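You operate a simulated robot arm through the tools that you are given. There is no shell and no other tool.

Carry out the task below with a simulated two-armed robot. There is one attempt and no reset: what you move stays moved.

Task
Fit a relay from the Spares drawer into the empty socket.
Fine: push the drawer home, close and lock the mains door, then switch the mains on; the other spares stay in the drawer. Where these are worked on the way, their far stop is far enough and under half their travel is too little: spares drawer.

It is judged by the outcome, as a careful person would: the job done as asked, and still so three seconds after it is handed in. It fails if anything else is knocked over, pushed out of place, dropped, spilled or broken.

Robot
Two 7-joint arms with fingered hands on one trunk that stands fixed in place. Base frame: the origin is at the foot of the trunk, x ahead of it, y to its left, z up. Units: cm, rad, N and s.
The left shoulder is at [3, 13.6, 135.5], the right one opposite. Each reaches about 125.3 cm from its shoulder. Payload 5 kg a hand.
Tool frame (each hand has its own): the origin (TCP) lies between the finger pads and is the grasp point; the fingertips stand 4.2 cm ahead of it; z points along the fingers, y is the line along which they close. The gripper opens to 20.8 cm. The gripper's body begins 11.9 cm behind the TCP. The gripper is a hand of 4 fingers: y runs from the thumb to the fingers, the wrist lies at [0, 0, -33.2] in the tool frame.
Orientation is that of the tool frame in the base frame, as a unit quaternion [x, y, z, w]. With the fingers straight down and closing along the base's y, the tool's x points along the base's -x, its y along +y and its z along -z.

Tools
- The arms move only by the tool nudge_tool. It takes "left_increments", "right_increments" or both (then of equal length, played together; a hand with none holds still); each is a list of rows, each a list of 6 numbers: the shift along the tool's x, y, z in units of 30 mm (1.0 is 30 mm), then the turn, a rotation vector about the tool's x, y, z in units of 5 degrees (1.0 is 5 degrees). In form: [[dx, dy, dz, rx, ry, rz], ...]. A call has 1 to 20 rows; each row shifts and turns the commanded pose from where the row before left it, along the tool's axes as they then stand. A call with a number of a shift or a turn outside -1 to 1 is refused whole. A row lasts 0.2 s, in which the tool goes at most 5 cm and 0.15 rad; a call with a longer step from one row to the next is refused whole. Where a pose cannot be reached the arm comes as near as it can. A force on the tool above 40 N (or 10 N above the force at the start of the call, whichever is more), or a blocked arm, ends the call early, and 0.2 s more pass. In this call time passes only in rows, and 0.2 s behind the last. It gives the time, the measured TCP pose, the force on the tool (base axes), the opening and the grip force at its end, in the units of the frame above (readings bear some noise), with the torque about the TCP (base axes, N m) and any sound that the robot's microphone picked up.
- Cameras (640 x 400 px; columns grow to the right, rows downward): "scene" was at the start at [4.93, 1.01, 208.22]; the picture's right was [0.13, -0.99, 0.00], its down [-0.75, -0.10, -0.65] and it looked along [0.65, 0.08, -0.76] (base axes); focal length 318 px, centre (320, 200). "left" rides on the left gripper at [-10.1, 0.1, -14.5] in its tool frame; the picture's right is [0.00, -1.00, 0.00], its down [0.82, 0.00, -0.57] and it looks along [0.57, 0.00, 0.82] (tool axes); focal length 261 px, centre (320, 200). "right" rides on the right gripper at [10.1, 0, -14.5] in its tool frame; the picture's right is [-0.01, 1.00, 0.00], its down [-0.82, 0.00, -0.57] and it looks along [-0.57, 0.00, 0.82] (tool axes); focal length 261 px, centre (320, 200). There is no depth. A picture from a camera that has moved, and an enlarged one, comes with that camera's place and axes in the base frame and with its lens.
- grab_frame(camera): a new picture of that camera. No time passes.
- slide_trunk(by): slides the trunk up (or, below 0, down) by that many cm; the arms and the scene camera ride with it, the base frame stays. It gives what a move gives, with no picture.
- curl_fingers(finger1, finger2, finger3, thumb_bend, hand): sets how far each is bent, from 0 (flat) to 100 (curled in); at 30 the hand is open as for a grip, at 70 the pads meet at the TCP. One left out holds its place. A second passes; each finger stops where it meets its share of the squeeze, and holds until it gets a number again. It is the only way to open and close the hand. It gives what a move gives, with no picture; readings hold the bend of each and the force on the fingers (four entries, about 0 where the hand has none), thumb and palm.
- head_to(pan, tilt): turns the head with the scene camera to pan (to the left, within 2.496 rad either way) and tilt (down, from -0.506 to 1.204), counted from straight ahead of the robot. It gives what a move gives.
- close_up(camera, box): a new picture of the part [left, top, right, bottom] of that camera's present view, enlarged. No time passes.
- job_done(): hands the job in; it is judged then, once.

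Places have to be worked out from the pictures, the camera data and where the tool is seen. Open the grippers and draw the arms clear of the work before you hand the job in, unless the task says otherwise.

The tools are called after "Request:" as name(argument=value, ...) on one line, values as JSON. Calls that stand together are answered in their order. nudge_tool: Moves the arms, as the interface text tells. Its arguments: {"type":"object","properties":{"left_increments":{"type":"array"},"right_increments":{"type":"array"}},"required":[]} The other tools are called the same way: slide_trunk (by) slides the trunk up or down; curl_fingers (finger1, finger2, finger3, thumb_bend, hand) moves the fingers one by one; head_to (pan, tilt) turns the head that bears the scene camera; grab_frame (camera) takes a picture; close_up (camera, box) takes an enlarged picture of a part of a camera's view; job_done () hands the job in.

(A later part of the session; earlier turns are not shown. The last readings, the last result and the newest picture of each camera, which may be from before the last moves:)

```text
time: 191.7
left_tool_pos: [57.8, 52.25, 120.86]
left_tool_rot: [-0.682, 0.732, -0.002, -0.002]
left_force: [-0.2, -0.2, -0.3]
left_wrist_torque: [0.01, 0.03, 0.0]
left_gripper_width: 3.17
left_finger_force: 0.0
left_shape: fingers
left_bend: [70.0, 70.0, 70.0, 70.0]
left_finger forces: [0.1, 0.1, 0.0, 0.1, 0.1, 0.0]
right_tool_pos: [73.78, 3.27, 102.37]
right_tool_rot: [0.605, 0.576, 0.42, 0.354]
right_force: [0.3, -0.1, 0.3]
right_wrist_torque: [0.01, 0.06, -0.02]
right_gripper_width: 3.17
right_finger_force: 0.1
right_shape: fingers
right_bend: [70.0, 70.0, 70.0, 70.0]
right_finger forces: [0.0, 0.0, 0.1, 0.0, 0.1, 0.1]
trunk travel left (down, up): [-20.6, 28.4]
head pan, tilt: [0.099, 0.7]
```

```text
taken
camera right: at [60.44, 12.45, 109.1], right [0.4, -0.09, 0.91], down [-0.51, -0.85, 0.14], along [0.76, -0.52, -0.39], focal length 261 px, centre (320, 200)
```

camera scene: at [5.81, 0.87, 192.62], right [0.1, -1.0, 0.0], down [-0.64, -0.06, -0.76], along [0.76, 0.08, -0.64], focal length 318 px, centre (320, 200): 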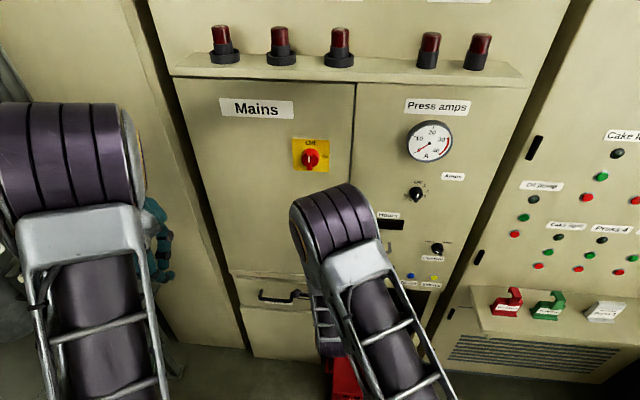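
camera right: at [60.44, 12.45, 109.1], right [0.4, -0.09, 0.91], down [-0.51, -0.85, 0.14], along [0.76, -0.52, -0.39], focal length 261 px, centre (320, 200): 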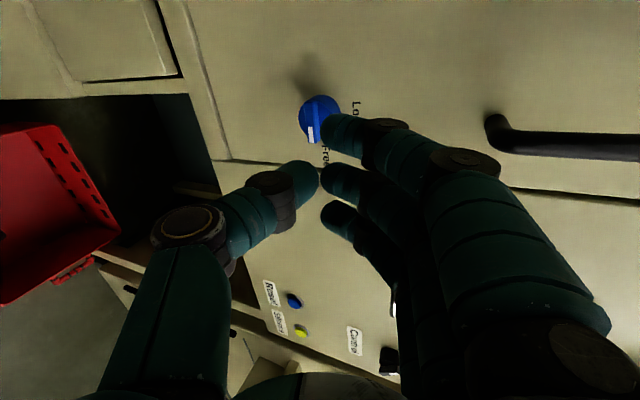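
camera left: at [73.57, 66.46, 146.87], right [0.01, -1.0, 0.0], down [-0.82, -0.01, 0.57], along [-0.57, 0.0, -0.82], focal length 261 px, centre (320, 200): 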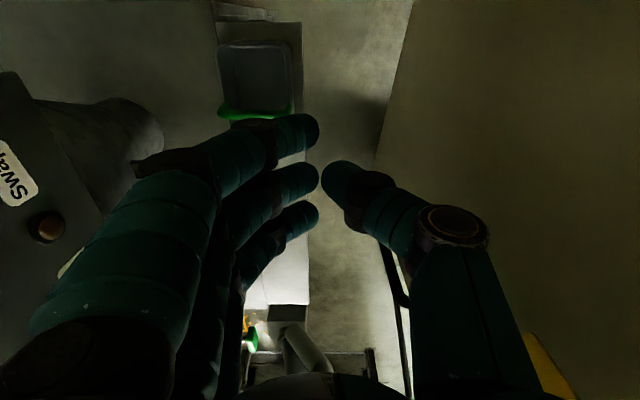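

Pitch is ~23° down. I finish pitching to near horizontal in place.

Request:
nudge_tool(right_increments=[[0, 0, 0, -1, 0, 0], [0, 0, 0, -1, 0, 0], [0, 0, 0, -1, 0, 0], [0, 0, 0, -1, 0, 0]])

Request:
grab_frame(camera="scene")

Request:
grab_frame(camera="right")

```text
time: 192.7
left_tool_pos: [57.59, 52.17, 120.89]
left_tool_rot: [-0.681, 0.732, -0.002, -0.002]
left_force: [0.5, -0.7, -0.1]
left_wrist_torque: [0.05, 0.01, 0.01]
left_gripper_width: 3.16
left_finger_force: 0.1
left_shape: fingers
left_bend: [70.0, 70.0, 70.0, 70.0]
left_finger forces: [0.0, 0.1, 0.0, 0.1, 0.0, 0.0]
right_tool_pos: [73.75, 3.2, 102.37]
right_tool_rot: [0.535, 0.495, 0.514, 0.453]
right_force: [0.4, -0.2, 1.3]
right_wrist_torque: [-0.04, 0.04, 0.0]
right_gripper_width: 3.14
right_finger_force: 0.1
right_shape: fingers
right_bend: [70.0, 70.0, 70.0, 70.0]
right_finger forces: [0.0, 0.0, 0.1, 0.0, 0.0, 0.0]
trunk travel left (down, up): [-20.6, 28.4]
head pan, tilt: [0.099, 0.7]
```

```text
taken
camera scene: at [5.75, 0.85, 192.63], right [0.1, -1.0, 0.0], down [-0.64, -0.06, -0.76], along [0.76, 0.08, -0.64], focal length 318 px, centre (320, 200)
```

scene: 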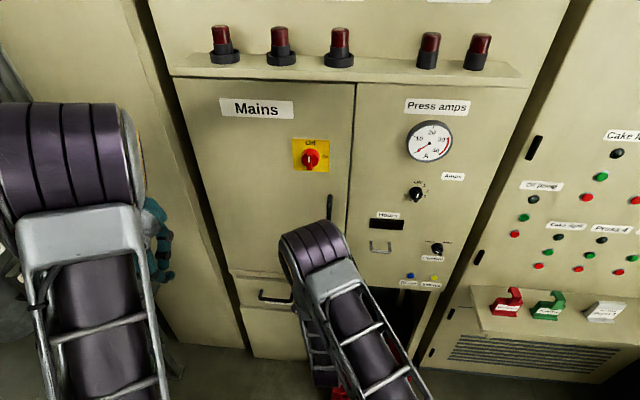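

```text
taken
camera right: at [59.1, 12.77, 104.33], right [0.06, -0.11, 0.99], down [-0.56, -0.83, -0.05], along [0.83, -0.55, -0.11], focal length 261 px, centre (320, 200)
```

right: 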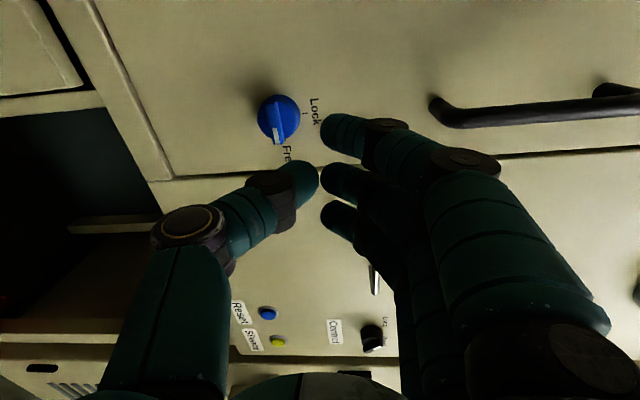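

The hand now points straight at the door with fingers above/thumb below. I zoom on the lock from this camera to place it precisely.

Request:
close_up(camera="right", box=[232, 80, 328, 140])

```text
6.67 times, centred on (280, 110) of right
camera zoom: at [59.1, 12.77, 104.33], right [0.06, -0.11, 0.99], down [-0.56, -0.83, -0.05], along [0.83, -0.55, -0.11], focal length 1738 px, centre (587, 800)
```

zoom: 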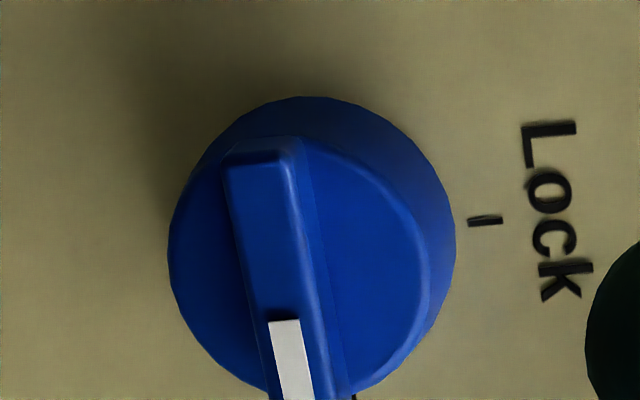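

Knob axis ≈ (y 5.97, z 97.8), bar front x≈82.4, bar ≈1.2 cm thick. I square the hand (small roll/pitch), open it to a narrow straddle, and line up in front of the lock.

Request:
curl_fingers(hand="right", finger1=59, finger2=59, finger3=59, thumb_bend=59)

Request:
nudge_tool(right_increments=[[0, 0, 0, -0.7, 0, -1], [0, 0, 0, 0, 0, -0.16], [0.46, -0.767, 0.3, 0, 0, 0], [0.46, -0.767, 0.3, 0, 0, 0]])

Request:
grab_frame(camera="right")

```text
time: 193.7
left_tool_pos: [57.55, 52.22, 121.03]
left_tool_rot: [-0.681, 0.732, -0.002, -0.002]
left_force: [0.0, -0.6, -0.1]
left_wrist_torque: [-0.01, 0.01, -0.01]
left_gripper_width: 3.18
left_finger_force: 0.2
left_shape: fingers
left_bend: [70.0, 70.0, 70.0, 70.0]
left_finger forces: [0.0, 0.0, 0.0, 0.0, 0.0, 0.0]
right_tool_pos: [73.63, 3.09, 102.42]
right_tool_rot: [0.535, 0.495, 0.514, 0.452]
right_force: [0.5, 0.5, -0.1]
right_wrist_torque: [-0.01, -0.01, 0.0]
right_gripper_width: 7.52
right_finger_force: 0.0
right_shape: fingers
right_bend: [59.0, 59.0, 59.0, 59.0]
right_finger forces: [0.1, 0.0, 0.1, 0.1, 0.0, 0.0]
trunk travel left (down, up): [-20.6, 28.4]
head pan, tilt: [0.099, 0.7]
```

```text
time: 194.7
left_tool_pos: [57.73, 52.08, 120.97]
left_tool_rot: [-0.681, 0.732, -0.001, -0.001]
left_force: [0.4, -0.6, -0.2]
left_wrist_torque: [0.0, -0.01, -0.03]
left_gripper_width: 3.14
left_finger_force: 0.0
left_shape: fingers
left_bend: [70.0, 70.0, 70.0, 70.0]
left_finger forces: [0.0, 0.0, 0.0, 0.0, 0.0, 0.0]
right_tool_pos: [75.71, 5.95, 97.68]
right_tool_rot: [0.495, 0.505, 0.505, 0.495]
right_force: [-0.2, -0.4, 0.0]
right_wrist_torque: [-0.02, 0.05, 0.0]
right_gripper_width: 7.54
right_finger_force: 0.1
right_shape: fingers
right_bend: [59.0, 59.0, 59.0, 59.0]
right_finger forces: [0.0, 0.0, 0.0, 0.1, 0.0, 0.0]
trunk travel left (down, up): [-20.6, 28.4]
head pan, tilt: [0.099, 0.7]
```

```text
taken
camera right: at [61.0, 15.67, 97.71], right [0.0, 0.0, 1.0], down [-0.56, -0.83, 0.0], along [0.83, -0.56, 0.0], focal length 261 px, centre (320, 200)
```

right: 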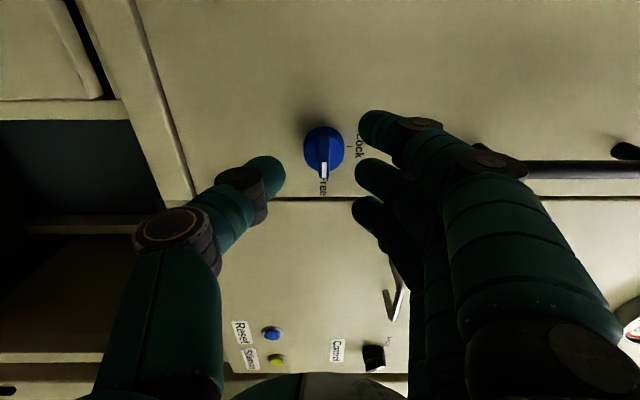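

Aligned (lock is 0.25 cm above my axis). I correct, advance 2.7 cm, and close middle finger and thumb on the bar.

Request:
nudge_tool(right_increments=[[0, 0.08, 0.3, 0, 0, 0], [0, 0, 0.3, 0, 0, 0], [0, 0, 0.3, 0, 0, 0]])

Request:
close_up(camera="right", box=[240, 100, 432, 220])

```text
time: 195.5
left_tool_pos: [57.71, 52.11, 120.95]
left_tool_rot: [-0.682, 0.732, -0.002, -0.001]
left_force: [0.6, 0.1, -0.6]
left_wrist_torque: [-0.02, 0.04, 0.01]
left_gripper_width: 3.16
left_finger_force: 0.1
left_shape: fingers
left_bend: [70.0, 70.0, 70.0, 70.0]
left_finger forces: [0.0, 0.0, 0.0, 0.0, 0.0, 0.1]
right_tool_pos: [78.09, 6.23, 98.0]
right_tool_rot: [0.495, 0.505, 0.505, 0.494]
right_force: [0.2, 0.1, -0.9]
right_wrist_torque: [0.02, -0.04, -0.01]
right_gripper_width: 7.54
right_finger_force: 0.2
right_shape: fingers
right_bend: [59.0, 59.0, 59.0, 59.0]
right_finger forces: [0.1, 0.1, 0.1, 0.0, 0.0, 0.0]
trunk travel left (down, up): [-20.6, 28.4]
head pan, tilt: [0.099, 0.7]
```

```text
3.33 times, centred on (336, 160) of right
camera zoom: at [63.55, 15.92, 97.97], right [0.0, -0.01, 1.0], down [-0.55, -0.83, 0.0], along [0.83, -0.55, 0.0], focal length 869 px, centre (267, 333)
```

zoom: 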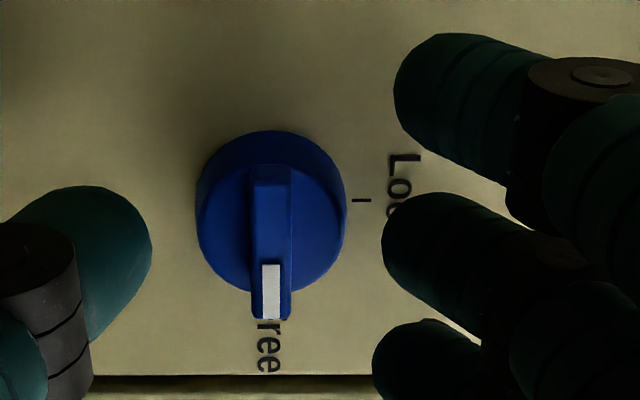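

Bar is centred between thumb and middle finger. I advance 0.5 cm more and close all fingers on it.

Request:
nudge_tool(right_increments=[[0, 0.03, 0.17, 0, 0, 0]])

Request:
curl_fingers(hand="right", finger2=73, thumb_bend=68)

Request:
close_up(camera="right", box=[240, 100, 432, 220])

```text
time: 195.9
left_tool_pos: [57.75, 52.2, 120.92]
left_tool_rot: [-0.682, 0.732, -0.002, -0.002]
left_force: [0.9, -0.9, -0.2]
left_wrist_torque: [0.0, 0.01, -0.01]
left_gripper_width: 3.17
left_finger_force: 0.1
left_shape: fingers
left_bend: [70.0, 70.0, 70.0, 70.0]
left_finger forces: [0.0, 0.1, 0.0, 0.0, 0.0, 0.0]
right_tool_pos: [78.84, 6.08, 98.06]
right_tool_rot: [0.497, 0.504, 0.506, 0.493]
right_force: [0.1, 0.0, -0.4]
right_wrist_torque: [0.0, -0.03, 0.02]
right_gripper_width: 7.51
right_finger_force: 0.0
right_shape: fingers
right_bend: [59.0, 59.0, 59.0, 59.0]
right_finger forces: [0.0, 0.0, 0.0, 0.1, 0.0, 0.0]
trunk travel left (down, up): [-20.6, 28.4]
head pan, tilt: [0.099, 0.7]
```

```text
time: 196.9
left_tool_pos: [57.54, 52.28, 120.97]
left_tool_rot: [-0.681, 0.732, -0.002, -0.001]
left_force: [0.4, 0.0, -0.8]
left_wrist_torque: [-0.03, 0.02, 0.02]
left_gripper_width: 3.15
left_finger_force: 0.1
left_shape: fingers
left_bend: [70.0, 70.0, 70.0, 70.0]
left_finger forces: [0.0, 0.0, 0.0, 0.1, 0.0, 0.1]
right_tool_pos: [78.74, 6.21, 98.15]
right_tool_rot: [0.495, 0.505, 0.506, 0.494]
right_force: [-3.1, 0.5, 7.2]
right_wrist_torque: [-0.01, -0.32, 0.06]
right_gripper_width: 5.73
right_finger_force: 5.8
right_shape: fingers
right_bend: [59.0, 67.0, 59.0, 68.0]
right_finger forces: [0.0, 9.2, 0.0, 0.0, 2.2, 0.0]
trunk travel left (down, up): [-20.6, 28.4]
head pan, tilt: [0.099, 0.7]
```

```text
3.33 times, centred on (336, 160) of right
camera zoom: at [64.05, 15.89, 98.18], right [0.0, -0.01, 1.0], down [-0.56, -0.83, 0.0], along [0.83, -0.56, 0.0], focal length 869 px, centre (267, 333)
```

zoom: 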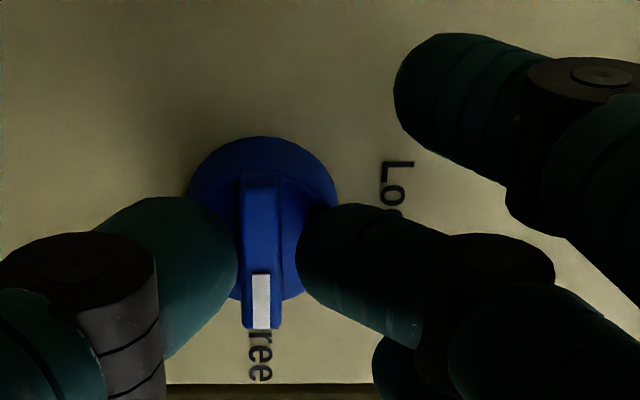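

The middle finger is pressing on the disc face rather than the bar, so I'm slightly too deep. I back off 0.4 cm and re-close.

Request:
nudge_tool(right_increments=[[0, -0.04, -0.14, 0, 0, 0]])

Request:
curl_fingers(hand="right", finger2=74, thumb_bend=70)

Request:
close_up(camera="right", box=[240, 100, 432, 220])

```text
time: 197.3
left_tool_pos: [57.54, 52.19, 120.98]
left_tool_rot: [-0.681, 0.732, -0.002, -0.002]
left_force: [-0.4, 1.1, 0.0]
left_wrist_torque: [0.01, -0.05, 0.01]
left_gripper_width: 3.16
left_finger_force: 0.0
left_shape: fingers
left_bend: [70.0, 70.0, 70.0, 70.0]
left_finger forces: [0.1, 0.1, 0.0, 0.0, 0.1, 0.0]
right_tool_pos: [78.13, 6.11, 98.07]
right_tool_rot: [0.495, 0.505, 0.505, 0.495]
right_force: [2.1, 1.1, 7.9]
right_wrist_torque: [-0.04, -0.34, -0.02]
right_gripper_width: 5.65
right_finger_force: 3.6
right_shape: fingers
right_bend: [59.0, 67.0, 59.0, 68.0]
right_finger forces: [0.1, 8.1, 0.0, 0.1, 0.0, 0.0]
trunk travel left (down, up): [-20.6, 28.4]
head pan, tilt: [0.099, 0.7]
```

```text
time: 198.3
left_tool_pos: [57.52, 52.2, 120.86]
left_tool_rot: [-0.681, 0.732, -0.002, -0.001]
left_force: [-0.8, 0.0, 0.1]
left_wrist_torque: [0.0, 0.01, -0.01]
left_gripper_width: 3.18
left_finger_force: 0.0
left_shape: fingers
left_bend: [70.0, 70.0, 70.0, 70.0]
left_finger forces: [0.0, 0.0, 0.0, 0.1, 0.0, 0.0]
right_tool_pos: [78.17, 6.01, 98.04]
right_tool_rot: [0.496, 0.505, 0.504, 0.494]
right_force: [1.6, -1.1, 6.6]
right_wrist_torque: [0.0, -0.27, -0.01]
right_gripper_width: 5.27
right_finger_force: 4.1
right_shape: fingers
right_bend: [59.0, 67.0, 59.0, 70.0]
right_finger forces: [0.1, 6.4, 0.0, 0.1, 0.8, 0.1]
trunk travel left (down, up): [-20.6, 28.4]
head pan, tilt: [0.099, 0.7]
```

```text
3.33 times, centred on (336, 160) of right
camera zoom: at [63.59, 15.83, 98.02], right [0.0, -0.01, 1.0], down [-0.56, -0.83, 0.0], along [0.83, -0.56, 0.0], focal length 869 px, centre (267, 333)
```

zoom: 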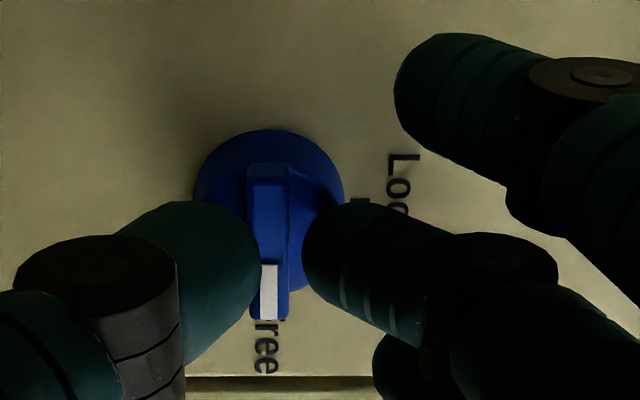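

Middle finger presses the bar from above (6 N) but the thumb barely pushes. I squeeze the thumb further.

Request:
curl_fingers(hand="right", finger2=76, thumb_bend=78)

Request:
close_up(camera="right", box=[240, 100, 432, 220])

```text
time: 199.3
left_tool_pos: [57.7, 52.22, 120.8]
left_tool_rot: [-0.681, 0.732, -0.002, -0.002]
left_force: [0.9, -0.4, -0.7]
left_wrist_torque: [0.0, 0.02, 0.01]
left_gripper_width: 3.17
left_finger_force: 0.1
left_shape: fingers
left_bend: [70.0, 70.0, 70.0, 70.0]
left_finger forces: [0.0, 0.0, 0.1, 0.0, 0.0, 0.0]
right_tool_pos: [78.19, 6.11, 97.94]
right_tool_rot: [0.496, 0.506, 0.504, 0.495]
right_force: [-2.0, -0.2, -6.6]
right_wrist_torque: [-0.04, 0.21, -0.01]
right_gripper_width: 4.53
right_finger_force: 0.1
right_shape: fingers
right_bend: [59.0, 68.0, 59.0, 75.0]
right_finger forces: [0.0, 0.1, 0.0, 0.0, 0.0, 0.0]
trunk travel left (down, up): [-20.6, 28.4]
head pan, tilt: [0.099, 0.7]
```

```text
3.33 times, centred on (336, 160) of right
camera zoom: at [63.59, 15.85, 97.94], right [0.0, -0.01, 1.0], down [-0.56, -0.83, 0.0], along [0.83, -0.56, -0.01], focal length 869 px, centre (267, 333)
```

zoom: 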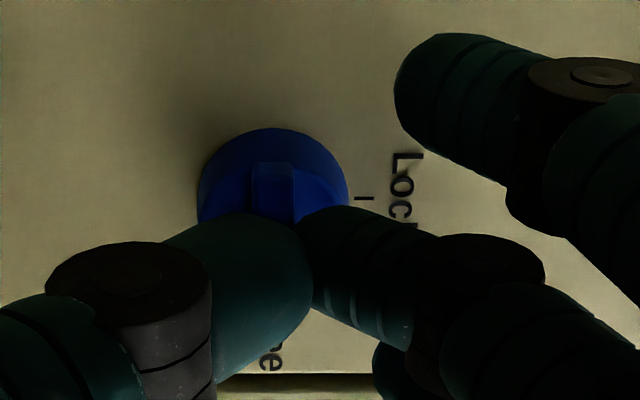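

The thumb slipped over the front of the bar. I reopen, go 0.55 cm deeper, and close both together with balanced targets.

Request:
curl_fingers(hand="right", finger2=60, thumb_bend=60)

Request:
nudge_tool(right_increments=[[0, 0, 0.18, 0, 0, 0]])

Request:
curl_fingers(hand="right", finger2=70, thumb_bend=70)

Request:
close_up(camera="right", box=[240, 100, 432, 220])

```text
time: 200.3
left_tool_pos: [57.67, 52.13, 120.96]
left_tool_rot: [-0.681, 0.732, -0.001, -0.001]
left_force: [0.2, -0.4, 0.0]
left_wrist_torque: [0.01, -0.03, -0.01]
left_gripper_width: 3.15
left_finger_force: 0.0
left_shape: fingers
left_bend: [70.0, 70.0, 70.0, 70.0]
left_finger forces: [0.0, 0.0, 0.0, 0.0, 0.0, 0.0]
right_tool_pos: [78.31, 6.15, 97.91]
right_tool_rot: [0.496, 0.505, 0.504, 0.494]
right_force: [-0.9, -0.4, 0.7]
right_wrist_torque: [0.0, 0.01, -0.04]
right_gripper_width: 7.26
right_finger_force: 0.1
right_shape: fingers
right_bend: [59.0, 60.0, 59.0, 60.0]
right_finger forces: [0.1, 0.1, 0.1, 0.0, 0.1, 0.1]
trunk travel left (down, up): [-20.6, 28.4]
head pan, tilt: [0.099, 0.7]
```

```text
time: 200.7
left_tool_pos: [57.69, 52.14, 120.84]
left_tool_rot: [-0.681, 0.732, -0.001, -0.002]
left_force: [0.3, 0.3, -0.1]
left_wrist_torque: [-0.01, 0.02, 0.0]
left_gripper_width: 3.18
left_finger_force: 0.0
left_shape: fingers
left_bend: [70.0, 70.0, 70.0, 70.0]
left_finger forces: [0.1, 0.0, 0.0, 0.1, 0.0, 0.0]
right_tool_pos: [78.68, 6.11, 98.06]
right_tool_rot: [0.496, 0.504, 0.505, 0.495]
right_force: [0.4, 0.0, 0.6]
right_wrist_torque: [0.03, -0.04, 0.01]
right_gripper_width: 7.26
right_finger_force: 0.0
right_shape: fingers
right_bend: [59.0, 60.0, 59.0, 60.0]
right_finger forces: [0.0, 0.0, 0.1, 0.1, 0.0, 0.0]
trunk travel left (down, up): [-20.6, 28.4]
head pan, tilt: [0.099, 0.7]
```

```text
time: 201.7
left_tool_pos: [57.61, 52.23, 120.96]
left_tool_rot: [-0.681, 0.732, -0.002, -0.001]
left_force: [-0.2, -0.6, -0.2]
left_wrist_torque: [0.0, 0.03, 0.01]
left_gripper_width: 3.17
left_finger_force: 0.0
left_shape: fingers
left_bend: [70.0, 70.0, 70.0, 70.0]
left_finger forces: [0.0, 0.1, 0.1, 0.1, 0.0, 0.1]
right_tool_pos: [78.84, 6.16, 97.94]
right_tool_rot: [0.495, 0.505, 0.505, 0.495]
right_force: [-6.0, 0.1, 4.7]
right_wrist_torque: [-0.01, -0.33, 0.03]
right_gripper_width: 5.49
right_finger_force: 7.0
right_shape: fingers
right_bend: [59.0, 67.0, 59.0, 69.0]
right_finger forces: [0.0, 11.8, 0.1, 0.0, 2.3, 0.0]
trunk travel left (down, up): [-20.6, 28.4]
head pan, tilt: [0.099, 0.7]
```

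```text
3.33 times, centred on (336, 160) of right
camera zoom: at [64.07, 15.85, 98.09], right [0.0, -0.01, 1.0], down [-0.55, -0.83, 0.0], along [0.83, -0.55, 0.0], focal length 869 px, centre (267, 333)
```

zoom: 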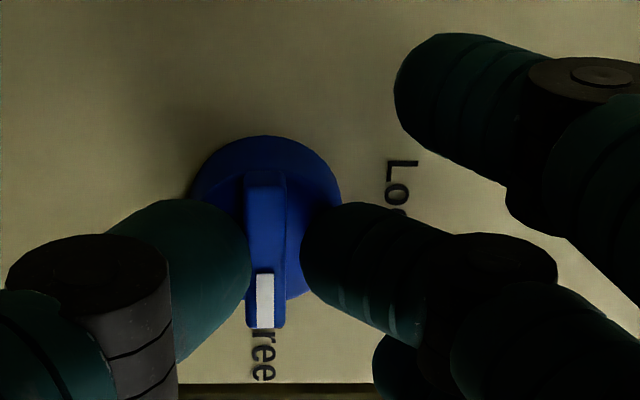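

Thumb and finger now flank the bar at the right depth. I start turning (−5° per row), 4 rows first, and watch whether the bar follows.

Request:
nudge_tool(right_increments=[[0, 0, 0, 0, 0, -1], [0, 0, 0, 0, 0, -1], [0, 0, 0, 0, 0, -1], [0, 0, 0, 0, 0, -1], [0, 0, 0, 0, 0, -1]])

Request:
close_up(camera="right", box=[240, 100, 432, 220])

Request:
grab_frame(camera="scene")

```text
time: 202.9
left_tool_pos: [57.55, 52.27, 120.97]
left_tool_rot: [-0.682, 0.732, -0.001, -0.002]
left_force: [-0.1, 0.0, 0.0]
left_wrist_torque: [-0.01, 0.02, 0.01]
left_gripper_width: 3.16
left_finger_force: 0.1
left_shape: fingers
left_bend: [70.0, 70.0, 70.0, 70.0]
left_finger forces: [0.1, 0.0, 0.1, 0.0, 0.0, 0.0]
right_tool_pos: [78.79, 6.08, 98.09]
right_tool_rot: [0.374, 0.601, 0.385, 0.592]
right_force: [-6.8, 3.0, 1.5]
right_wrist_torque: [-0.01, -0.16, 0.2]
right_gripper_width: 5.47
right_finger_force: 6.7
right_shape: fingers
right_bend: [59.0, 67.0, 59.0, 69.0]
right_finger forces: [0.1, 10.1, 0.0, 0.1, 4.1, 0.1]
trunk travel left (down, up): [-20.6, 28.4]
head pan, tilt: [0.099, 0.7]
```

```text
3.33 times, centred on (336, 160) of right
camera zoom: at [64.09, 14.84, 93.78], right [-0.01, 0.42, 0.91], down [-0.56, -0.76, 0.34], along [0.83, -0.5, 0.24], focal length 869 px, centre (267, 333)
```

zoom: 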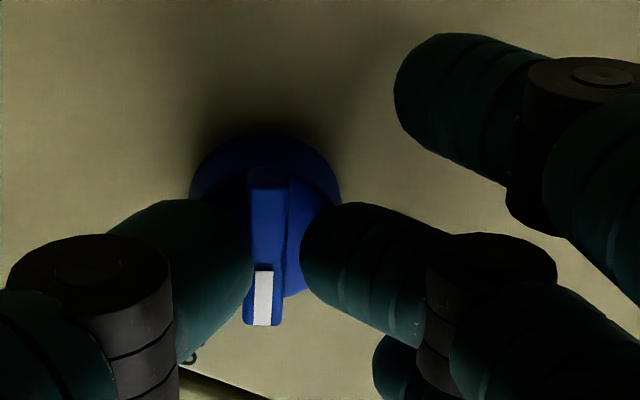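

```text
taken
camera scene: at [5.62, 0.87, 192.64], right [0.1, -1.0, 0.0], down [-0.64, -0.06, -0.77], along [0.76, 0.08, -0.64], focal length 318 px, centre (320, 200)
```

scene: 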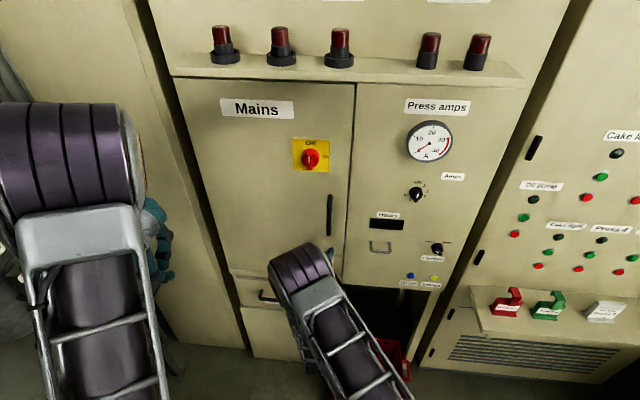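

The bar turns with the hand (25° so far). I continue.

Request:
nudge_tool(right_increments=[[0, 0, 0, 0, 0, -1], [0, 0, 0, 0, 0, -1], [0, 0, 0, 0, 0, -1], [0, 0, 0, 0, 0, -1], [0, 0, 0, 0, 0, -1]])

Request:
close_up(camera="right", box=[240, 100, 432, 220])

Request:
grab_frame(camera="scene")

```text
time: 204.1
left_tool_pos: [57.58, 52.2, 120.96]
left_tool_rot: [-0.681, 0.732, -0.001, -0.002]
left_force: [-0.4, -0.4, 0.2]
left_wrist_torque: [-0.04, -0.01, -0.01]
left_gripper_width: 3.16
left_finger_force: 0.0
left_shape: fingers
left_bend: [70.0, 70.0, 70.0, 70.0]
left_finger forces: [0.0, 0.0, 0.0, 0.1, 0.0, 0.1]
right_tool_pos: [78.69, 6.03, 98.04]
right_tool_rot: [0.235, 0.668, 0.248, 0.662]
right_force: [-11.3, 4.1, -5.0]
right_wrist_torque: [-0.01, 0.14, 0.21]
right_gripper_width: 5.45
right_finger_force: 8.9
right_shape: fingers
right_bend: [59.0, 67.0, 59.0, 70.0]
right_finger forces: [0.1, 8.6, 0.1, 0.0, 9.5, 0.0]
trunk travel left (down, up): [-20.6, 28.4]
head pan, tilt: [0.099, 0.7]
```

```text
3.33 times, centred on (336, 160) of right
camera zoom: at [64.16, 12.19, 90.33], right [-0.01, 0.76, 0.65], down [-0.56, -0.54, 0.63], along [0.83, -0.35, 0.43], focal length 869 px, centre (267, 333)
```

zoom: 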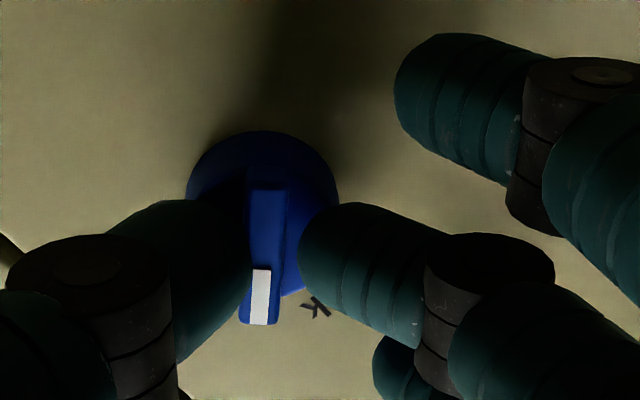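

```text
taken
camera scene: at [5.65, 0.88, 192.63], right [0.1, -1.0, 0.0], down [-0.64, -0.06, -0.76], along [0.76, 0.08, -0.64], focal length 318 px, centre (320, 200)
```

scene: 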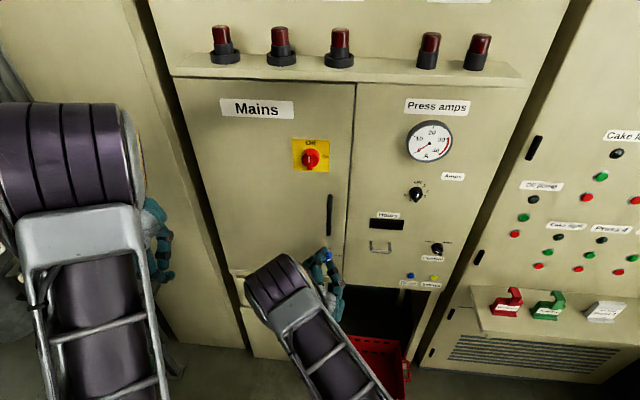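

Half-way (50°) and following well. I continue five more rows.

Request:
nudge_tool(right_increments=[[0, 0, 0, 0, 0, -1], [0, 0, 0, 0, 0, -1], [0, 0, 0, 0, 0, -1], [0, 0, 0, 0, 0, -1], [0, 0, 0, 0, 0, -1]])

Request:
close_up(camera="right", box=[240, 100, 432, 220])

Request:
grab_frame(camera="scene")

```text
time: 205.3
left_tool_pos: [57.73, 52.17, 120.95]
left_tool_rot: [-0.681, 0.732, -0.002, -0.002]
left_force: [-0.1, 0.0, 0.5]
left_wrist_torque: [-0.04, -0.02, -0.03]
left_gripper_width: 3.17
left_finger_force: 0.0
left_shape: fingers
left_bend: [70.0, 70.0, 70.0, 70.0]
left_finger forces: [0.0, 0.0, 0.0, 0.0, 0.0, 0.0]
right_tool_pos: [78.7, 6.03, 98.08]
right_tool_rot: [0.086, 0.703, 0.098, 0.7]
right_force: [-9.7, 2.1, -7.4]
right_wrist_torque: [-0.02, 0.27, 0.13]
right_gripper_width: 5.45
right_finger_force: 9.5
right_shape: fingers
right_bend: [59.0, 67.0, 59.0, 70.0]
right_finger forces: [0.0, 8.3, 0.1, 0.0, 10.4, 0.1]
trunk travel left (down, up): [-20.6, 28.4]
head pan, tilt: [0.099, 0.7]
```

```text
3.33 times, centred on (336, 160) of right
camera zoom: at [64.24, 8.31, 88.27], right [-0.02, 0.96, 0.26], down [-0.57, -0.23, 0.79], along [0.82, -0.13, 0.55], focal length 869 px, centre (267, 333)
```

zoom: 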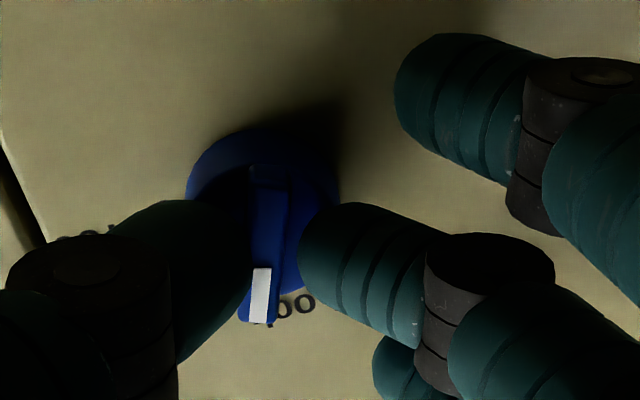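

```text
taken
camera scene: at [5.66, 0.89, 192.63], right [0.1, -1.0, 0.0], down [-0.64, -0.06, -0.76], along [0.76, 0.08, -0.64], focal length 318 px, centre (320, 200)
```

scene: 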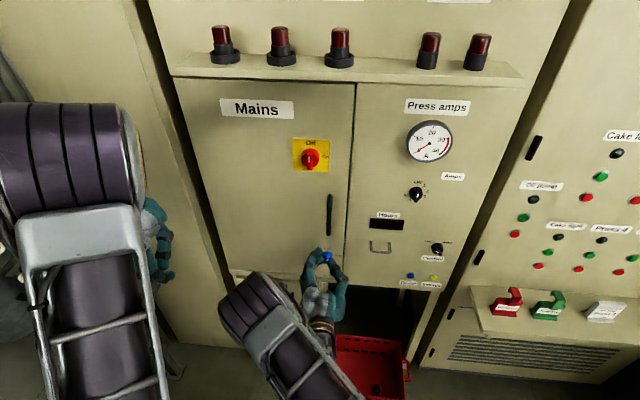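

75° turned; the white mark is approaching "Lock". Three more rows, then a little extra to reach the stop.

Request:
nudge_tool(right_increments=[[0, 0, 0, 0, 0, -1], [0, 0, 0, 0, 0, -1], [0, 0, 0, 0, 0, -1], [0, 0, 0, 0, 0, -0.7]])

Request:
close_up(camera="right", box=[240, 100, 432, 220])

Request:
close_up(camera="scene", box=[280, 222, 376, 282])

```text
time: 206.3
left_tool_pos: [57.61, 52.14, 120.83]
left_tool_rot: [-0.682, 0.732, -0.001, -0.001]
left_force: [-0.4, -0.4, -0.4]
left_wrist_torque: [0.02, -0.02, -0.01]
left_gripper_width: 3.16
left_finger_force: 0.1
left_shape: fingers
left_bend: [70.0, 70.0, 70.0, 70.0]
left_finger forces: [0.2, 0.0, 0.0, 0.0, 0.1, 0.0]
right_tool_pos: [78.72, 5.96, 98.0]
right_tool_rot: [-0.028, 0.707, -0.014, 0.706]
right_force: [-11.0, 0.2, -8.8]
right_wrist_torque: [0.01, 0.31, 0.06]
right_gripper_width: 5.47
right_finger_force: 9.8
right_shape: fingers
right_bend: [59.0, 67.0, 59.0, 70.0]
right_finger forces: [0.1, 9.5, 0.0, 0.0, 10.0, 0.0]
trunk travel left (down, up): [-20.6, 28.4]
head pan, tilt: [0.099, 0.7]
```

```text
3.33 times, centred on (336, 160) of right
camera zoom: at [64.3, 5.09, 87.96], right [-0.02, 1.0, -0.06], down [-0.57, 0.04, 0.82], along [0.82, 0.05, 0.57], focal length 869 px, centre (267, 333)
```

zoom: 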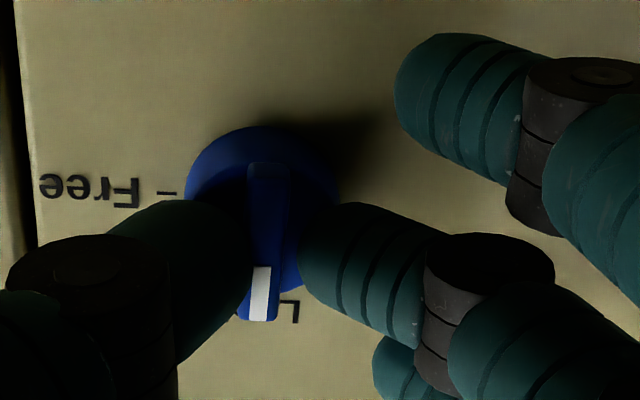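

```text
6.67 times, centred on (328, 252) of scene
camera zoom: at [5.68, 0.82, 192.63], right [0.1, -1.0, 0.0], down [-0.64, -0.06, -0.76], along [0.76, 0.08, -0.64], focal length 2117 px, centre (267, -147)
```

zoom: 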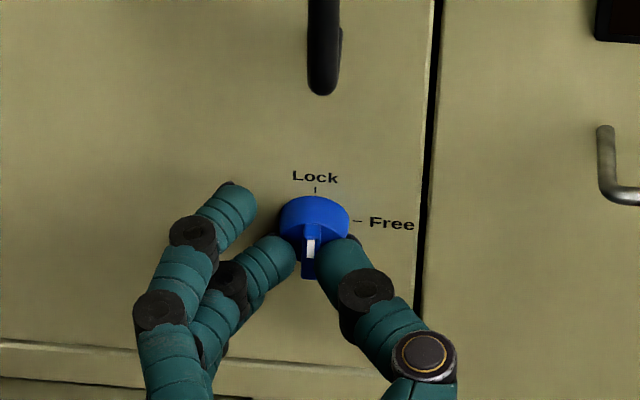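

The lock's bar is now vertical with the white mark up at "Lock". I turn 3° more to be sure it reaches its stop, then check.

Request:
nudge_tool(right_increments=[[0, 0, 0, 0, 0, -0.7]])

Request:
close_up(camera="scene", box=[304, 237, 352, 267])

```text
time: 206.7
left_tool_pos: [57.65, 52.05, 120.91]
left_tool_rot: [-0.681, 0.732, -0.003, -0.003]
left_force: [-0.3, -0.6, 0.6]
left_wrist_torque: [0.0, -0.01, 0.0]
left_gripper_width: 3.17
left_finger_force: 0.0
left_shape: fingers
left_bend: [70.0, 70.0, 70.0, 70.0]
left_finger forces: [0.0, 0.0, 0.0, 0.0, 0.1, 0.0]
right_tool_pos: [78.8, 6.1, 98.05]
right_tool_rot: [-0.05, 0.706, -0.036, 0.706]
right_force: [-10.4, -4.3, -7.4]
right_wrist_torque: [0.11, 0.2, -0.15]
right_gripper_width: 5.5
right_finger_force: 10.5
right_shape: fingers
right_bend: [59.0, 68.0, 59.0, 70.0]
right_finger forces: [0.1, 6.2, 0.1, 0.1, 14.2, 0.1]
trunk travel left (down, up): [-20.6, 28.4]
head pan, tilt: [0.099, 0.7]
```

```text
13.33 times, centred on (328, 252) of scene
camera zoom: at [5.67, 0.81, 192.63], right [0.1, -1.0, 0.0], down [-0.64, -0.06, -0.76], along [0.76, 0.08, -0.64], focal length 4233 px, centre (213, -493)
```

zoom: 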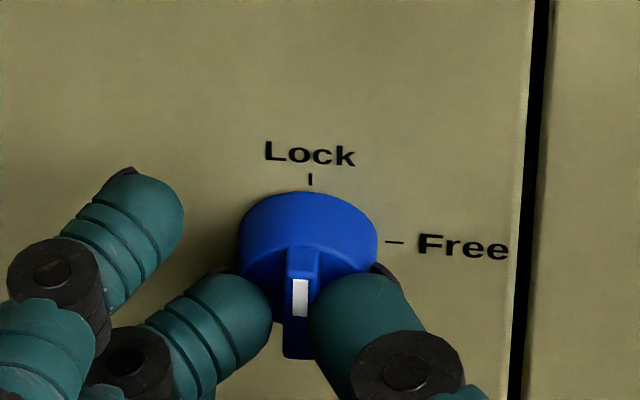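

Lock is at its stop on "Lock". I release it and back away.

Request:
curl_fingers(hand="right", finger2=59, thumb_bend=59)

Request:
nudge_tool(right_increments=[[0, 0, -0.5, 0, 0, 0], [0, 0, -0.8, 0, 0, 0], [0, 0, -0.8, 0, 0, 0], [0, 0, 0, 0, 0, 1], [0, 0, 0, 0, 0, 0.4]])

Request:
close_up(camera="scene", box=[280, 222, 376, 282])

Request:
grab_frame(camera="scene")

```text
time: 207.7
left_tool_pos: [57.64, 52.23, 120.85]
left_tool_rot: [-0.681, 0.732, -0.002, -0.002]
left_force: [-0.5, -0.3, -0.6]
left_wrist_torque: [0.01, -0.01, -0.03]
left_gripper_width: 3.15
left_finger_force: 0.0
left_shape: fingers
left_bend: [70.0, 70.0, 70.0, 70.0]
left_finger forces: [0.0, 0.0, 0.1, 0.0, 0.0, 0.0]
right_tool_pos: [78.88, 6.16, 98.03]
right_tool_rot: [-0.05, 0.706, -0.036, 0.706]
right_force: [0.9, -1.1, -0.5]
right_wrist_torque: [-0.01, 0.03, 0.0]
right_gripper_width: 7.52
right_finger_force: 0.0
right_shape: fingers
right_bend: [59.0, 59.0, 59.0, 59.0]
right_finger forces: [0.0, 0.1, 0.0, 0.0, 0.1, 0.1]
trunk travel left (down, up): [-20.6, 28.4]
head pan, tilt: [0.099, 0.7]
```

```text
time: 208.9
left_tool_pos: [57.54, 52.27, 120.91]
left_tool_rot: [-0.682, 0.732, -0.002, -0.002]
left_force: [-0.6, 0.2, -0.2]
left_wrist_torque: [-0.02, -0.07, 0.0]
left_gripper_width: 3.16
left_finger_force: 0.0
left_shape: fingers
left_bend: [70.0, 70.0, 70.0, 70.0]
left_finger forces: [0.0, 0.0, 0.1, 0.0, 0.0, 0.0]
right_tool_pos: [72.38, 6.16, 97.93]
right_tool_rot: [-0.006, 0.707, 0.007, 0.707]
right_force: [0.6, 0.6, 0.2]
right_wrist_torque: [0.02, 0.03, -0.05]
right_gripper_width: 7.51
right_finger_force: 0.1
right_shape: fingers
right_bend: [59.0, 59.0, 59.0, 59.0]
right_finger forces: [0.0, 0.0, 0.0, 0.0, 0.0, 0.0]
trunk travel left (down, up): [-20.6, 28.4]
head pan, tilt: [0.099, 0.7]
```

```text
6.67 times, centred on (328, 252) of scene
camera zoom: at [5.64, 0.86, 192.64], right [0.1, -1.0, 0.0], down [-0.64, -0.06, -0.77], along [0.76, 0.08, -0.64], focal length 2117 px, centre (267, -147)
```

zoom: 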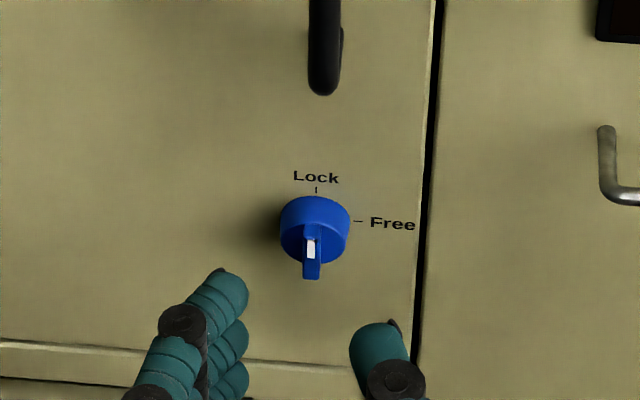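

```text
taken
camera scene: at [5.64, 0.86, 192.64], right [0.1, -1.0, 0.0], down [-0.64, -0.06, -0.77], along [0.76, 0.08, -0.64], focal length 318 px, centre (320, 200)
```

scene: 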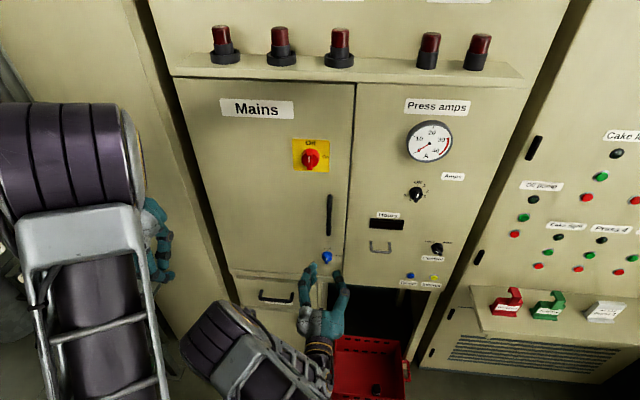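

The lock stays on "Lock". Next the mains switch: I raise the trunk 25 cm, then the hand toward z≈142 in front of the red knob.

Request:
slide_trunk(by=26)

Request:
nudge_tool(right_increments=[[-0.75, 0.257, 0, 0, 0, 0], [-0.75, 0.257, 0, 0, 0, 0], [-0.75, 0.257, 0, 0, 0, 0], [-0.75, 0.257, 0, 0, 0, 0]])

Request:
grab_frame(camera="scene")

Request:
grab_frame(camera="right")

```text
time: 211.6
left_tool_pos: [57.63, 52.17, 146.85]
left_tool_rot: [-0.681, 0.732, -0.003, -0.001]
left_force: [0.3, -0.4, -0.2]
left_wrist_torque: [0.03, -0.03, -0.01]
left_gripper_width: 3.16
left_finger_force: 0.0
left_shape: fingers
left_bend: [70.0, 70.0, 70.0, 70.0]
left_finger forces: [0.0, 0.0, 0.0, 0.1, 0.0, 0.0]
right_tool_pos: [72.49, 6.0, 123.99]
right_tool_rot: [-0.007, 0.708, 0.008, 0.706]
right_force: [-1.4, 0.8, 0.0]
right_wrist_torque: [0.01, -0.03, -0.01]
right_gripper_width: 7.52
right_finger_force: 0.1
right_shape: fingers
right_bend: [59.0, 59.0, 59.0, 59.0]
right_finger forces: [0.0, 0.1, 0.0, 0.1, 0.1, 0.1]
trunk travel left (down, up): [-46.6, 2.4]
head pan, tilt: [0.099, 0.7]
```

```text
time: 212.6
left_tool_pos: [57.6, 52.2, 146.91]
left_tool_rot: [-0.681, 0.732, -0.003, -0.001]
left_force: [-0.4, 0.3, 0.0]
left_wrist_torque: [0.02, -0.05, -0.01]
left_gripper_width: 3.16
left_finger_force: 0.0
left_shape: fingers
left_bend: [70.0, 70.0, 70.0, 70.0]
left_finger forces: [0.1, 0.1, 0.2, 0.0, 0.1, 0.0]
right_tool_pos: [72.6, 9.12, 132.75]
right_tool_rot: [-0.007, 0.708, 0.007, 0.707]
right_force: [-1.3, -0.4, 0.1]
right_wrist_torque: [0.01, 0.03, 0.01]
right_gripper_width: 7.51
right_finger_force: 0.1
right_shape: fingers
right_bend: [59.0, 59.0, 59.0, 59.0]
right_finger forces: [0.0, 0.0, 0.1, 0.1, 0.0, 0.0]
trunk travel left (down, up): [-46.6, 2.4]
head pan, tilt: [0.099, 0.7]
```

```text
taken
camera scene: at [5.58, 0.87, 218.64], right [0.1, -1.0, 0.0], down [-0.64, -0.06, -0.77], along [0.76, 0.08, -0.64], focal length 318 px, centre (320, 200)
```

scene: 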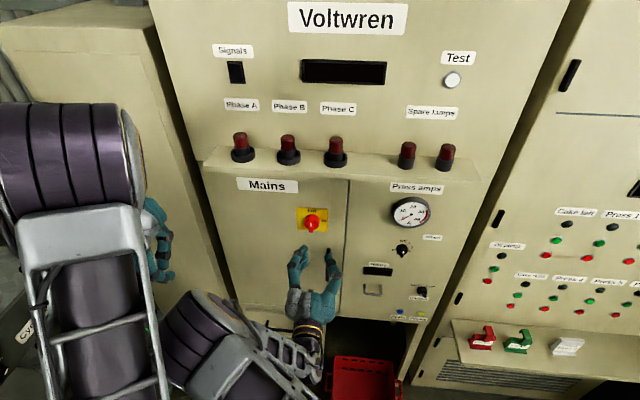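

```text
taken
camera right: at [58.08, 8.81, 122.78], right [-0.02, 1.0, 0.01], down [-0.57, -0.02, 0.82], along [0.82, 0.01, 0.57], focal length 261 px, centre (320, 200)
```

right: 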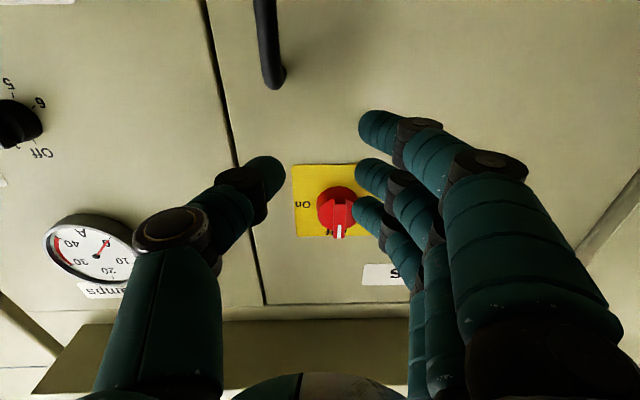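

The red switch is in view from below. I zoom in to locate its axis and bar.

Request:
close_up(camera="right", box=[288, 170, 384, 230])

```text
6.67 times, centred on (336, 200) of right
camera zoom: at [58.08, 8.81, 122.78], right [-0.02, 1.0, 0.01], down [-0.57, -0.02, 0.82], along [0.82, 0.01, 0.57], focal length 1738 px, centre (213, 200)
```

zoom: 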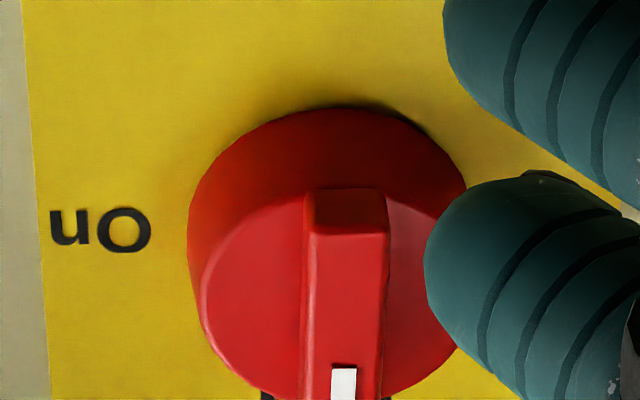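

Switch axis ≈ (y 11.55, z 142.1), disc front x≈82.4, bar front ≈81.1, bar 1.5 cm thick. I line the hand up with the axis.

Request:
nudge_tool(right_increments=[[-0.78, 0.2025, 0, 0, 0, 0], [-0.78, 0.2025, 0, 0, 0, 0], [-0.78, 0.2025, 0, 0, 0, 0], [-0.78, 0.2025, 0, 0, 0, 0]])

Request:
close_up(camera="right", box=[224, 90, 416, 210])

Request:
grab_frame(camera="scene")

```text
time: 213.7
left_tool_pos: [57.71, 52.42, 147.51]
left_tool_rot: [-0.683, 0.731, -0.009, 0.001]
left_force: [0.0, 0.5, -0.7]
left_wrist_torque: [0.0, 0.04, 0.01]
left_gripper_width: 3.18
left_finger_force: 0.0
left_shape: fingers
left_bend: [70.0, 70.0, 70.0, 70.0]
left_finger forces: [0.2, 0.1, 0.0, 0.0, 0.0, 0.0]
right_tool_pos: [72.58, 3.52, 133.33]
right_tool_rot: [-0.028, 0.733, -0.062, 0.677]
right_force: [0.6, -0.1, -0.1]
right_wrist_torque: [-0.02, 0.0, 0.0]
right_gripper_width: 7.55
right_finger_force: 0.0
right_shape: fingers
right_bend: [59.0, 59.0, 59.0, 59.0]
right_finger forces: [0.1, 0.1, 0.0, 0.1, 0.0, 0.0]
trunk travel left (down, up): [-46.6, 2.4]
head pan, tilt: [0.099, 0.7]
stopped in row 4 (right hand): the arm was blocked; the commanded pose is now the measured one
```

```text
3.33 times, centred on (320, 150) of right
camera zoom: at [57.3, 3.04, 124.54], right [0.04, 0.99, -0.12], down [-0.5, 0.13, 0.86], along [0.86, 0.02, 0.5], focal length 869 px, centre (320, 367)
```

zoom: 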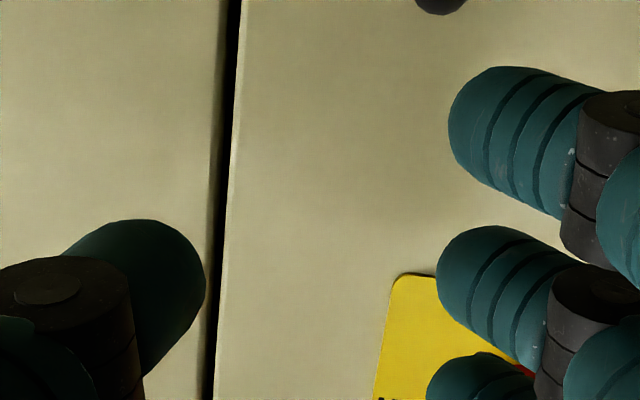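

```text
taken
camera scene: at [5.69, 0.86, 218.63], right [0.1, -1.0, 0.0], down [-0.64, -0.06, -0.76], along [0.76, 0.08, -0.64], focal length 318 px, centre (320, 200)
```

scene: 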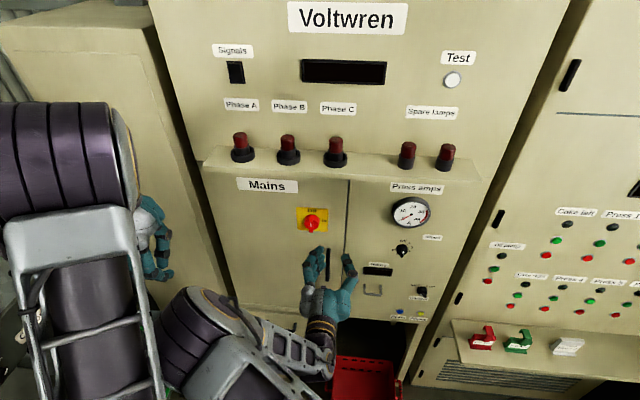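

The right elbow met the left upper arm again. I move the left hand ~24 cm further left to make room.

Request:
nudge_tool(left_increments=[[-1, 0, 0, 0, 0, 0], [-1, 0, 0, 0, 0, 0], [-1, 0, 0, 0, 0, 0], [-1, 0, 0, 0, 0, 0], [-1, 0, 0, 0, 0, 0], [-1, 0, 0, 0, 0, 0], [-1, 0, 0, 0, 0, 0], [-1, 0, 0, 0, 0, 0]])

Request:
grab_frame(camera="scene")

Request:
grab_frame(camera="left")

```text
time: 215.5
left_tool_pos: [58.66, 76.73, 147.43]
left_tool_rot: [-0.685, 0.728, -0.011, 0.003]
left_force: [0.0, 1.8, -0.6]
left_wrist_torque: [-0.08, -0.02, -0.04]
left_gripper_width: 3.18
left_finger_force: 0.2
left_shape: fingers
left_bend: [70.0, 70.0, 70.0, 70.0]
left_finger forces: [0.0, 0.0, 0.0, 0.0, 0.0, 0.0]
right_tool_pos: [72.76, 2.26, 132.74]
right_tool_rot: [-0.021, 0.736, -0.069, 0.673]
right_force: [0.1, 1.7, -0.1]
right_wrist_torque: [-0.04, -0.03, -0.13]
right_gripper_width: 7.55
right_finger_force: 0.1
right_shape: fingers
right_bend: [59.0, 59.0, 59.0, 59.0]
right_finger forces: [0.0, 0.0, 0.0, 0.0, 0.0, 0.0]
trunk travel left (down, up): [-46.6, 2.4]
head pan, tilt: [0.099, 0.7]
```

```text
taken
camera scene: at [5.68, 1.19, 218.63], right [0.1, -1.0, 0.0], down [-0.64, -0.07, -0.76], along [0.76, 0.07, -0.64], focal length 318 px, centre (320, 200)
```

scene: 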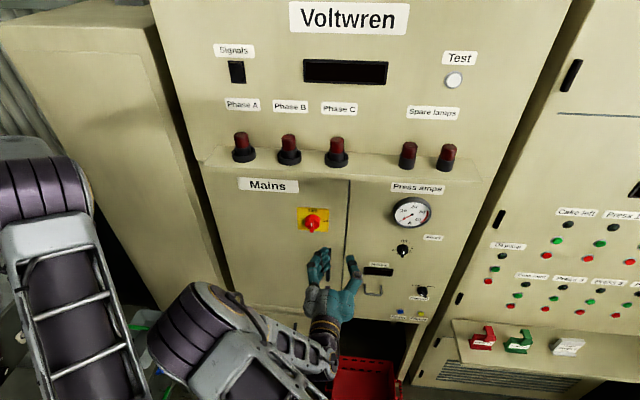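

```text
taken
camera left: at [59.01, 86.83, 161.81], right [1.0, -0.06, 0.02], down [-0.06, -0.81, 0.58], along [-0.02, -0.58, -0.81], focal length 261 px, centre (320, 200)
```

left: 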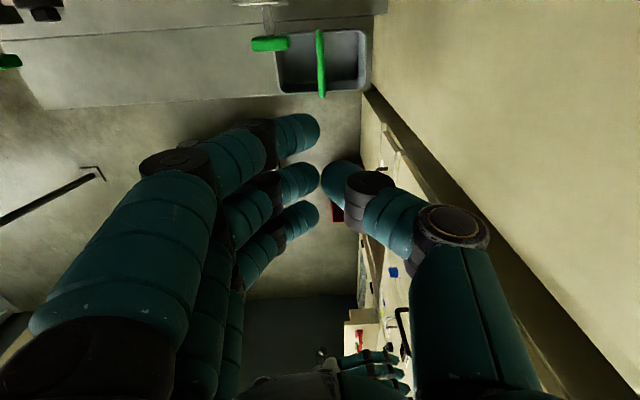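

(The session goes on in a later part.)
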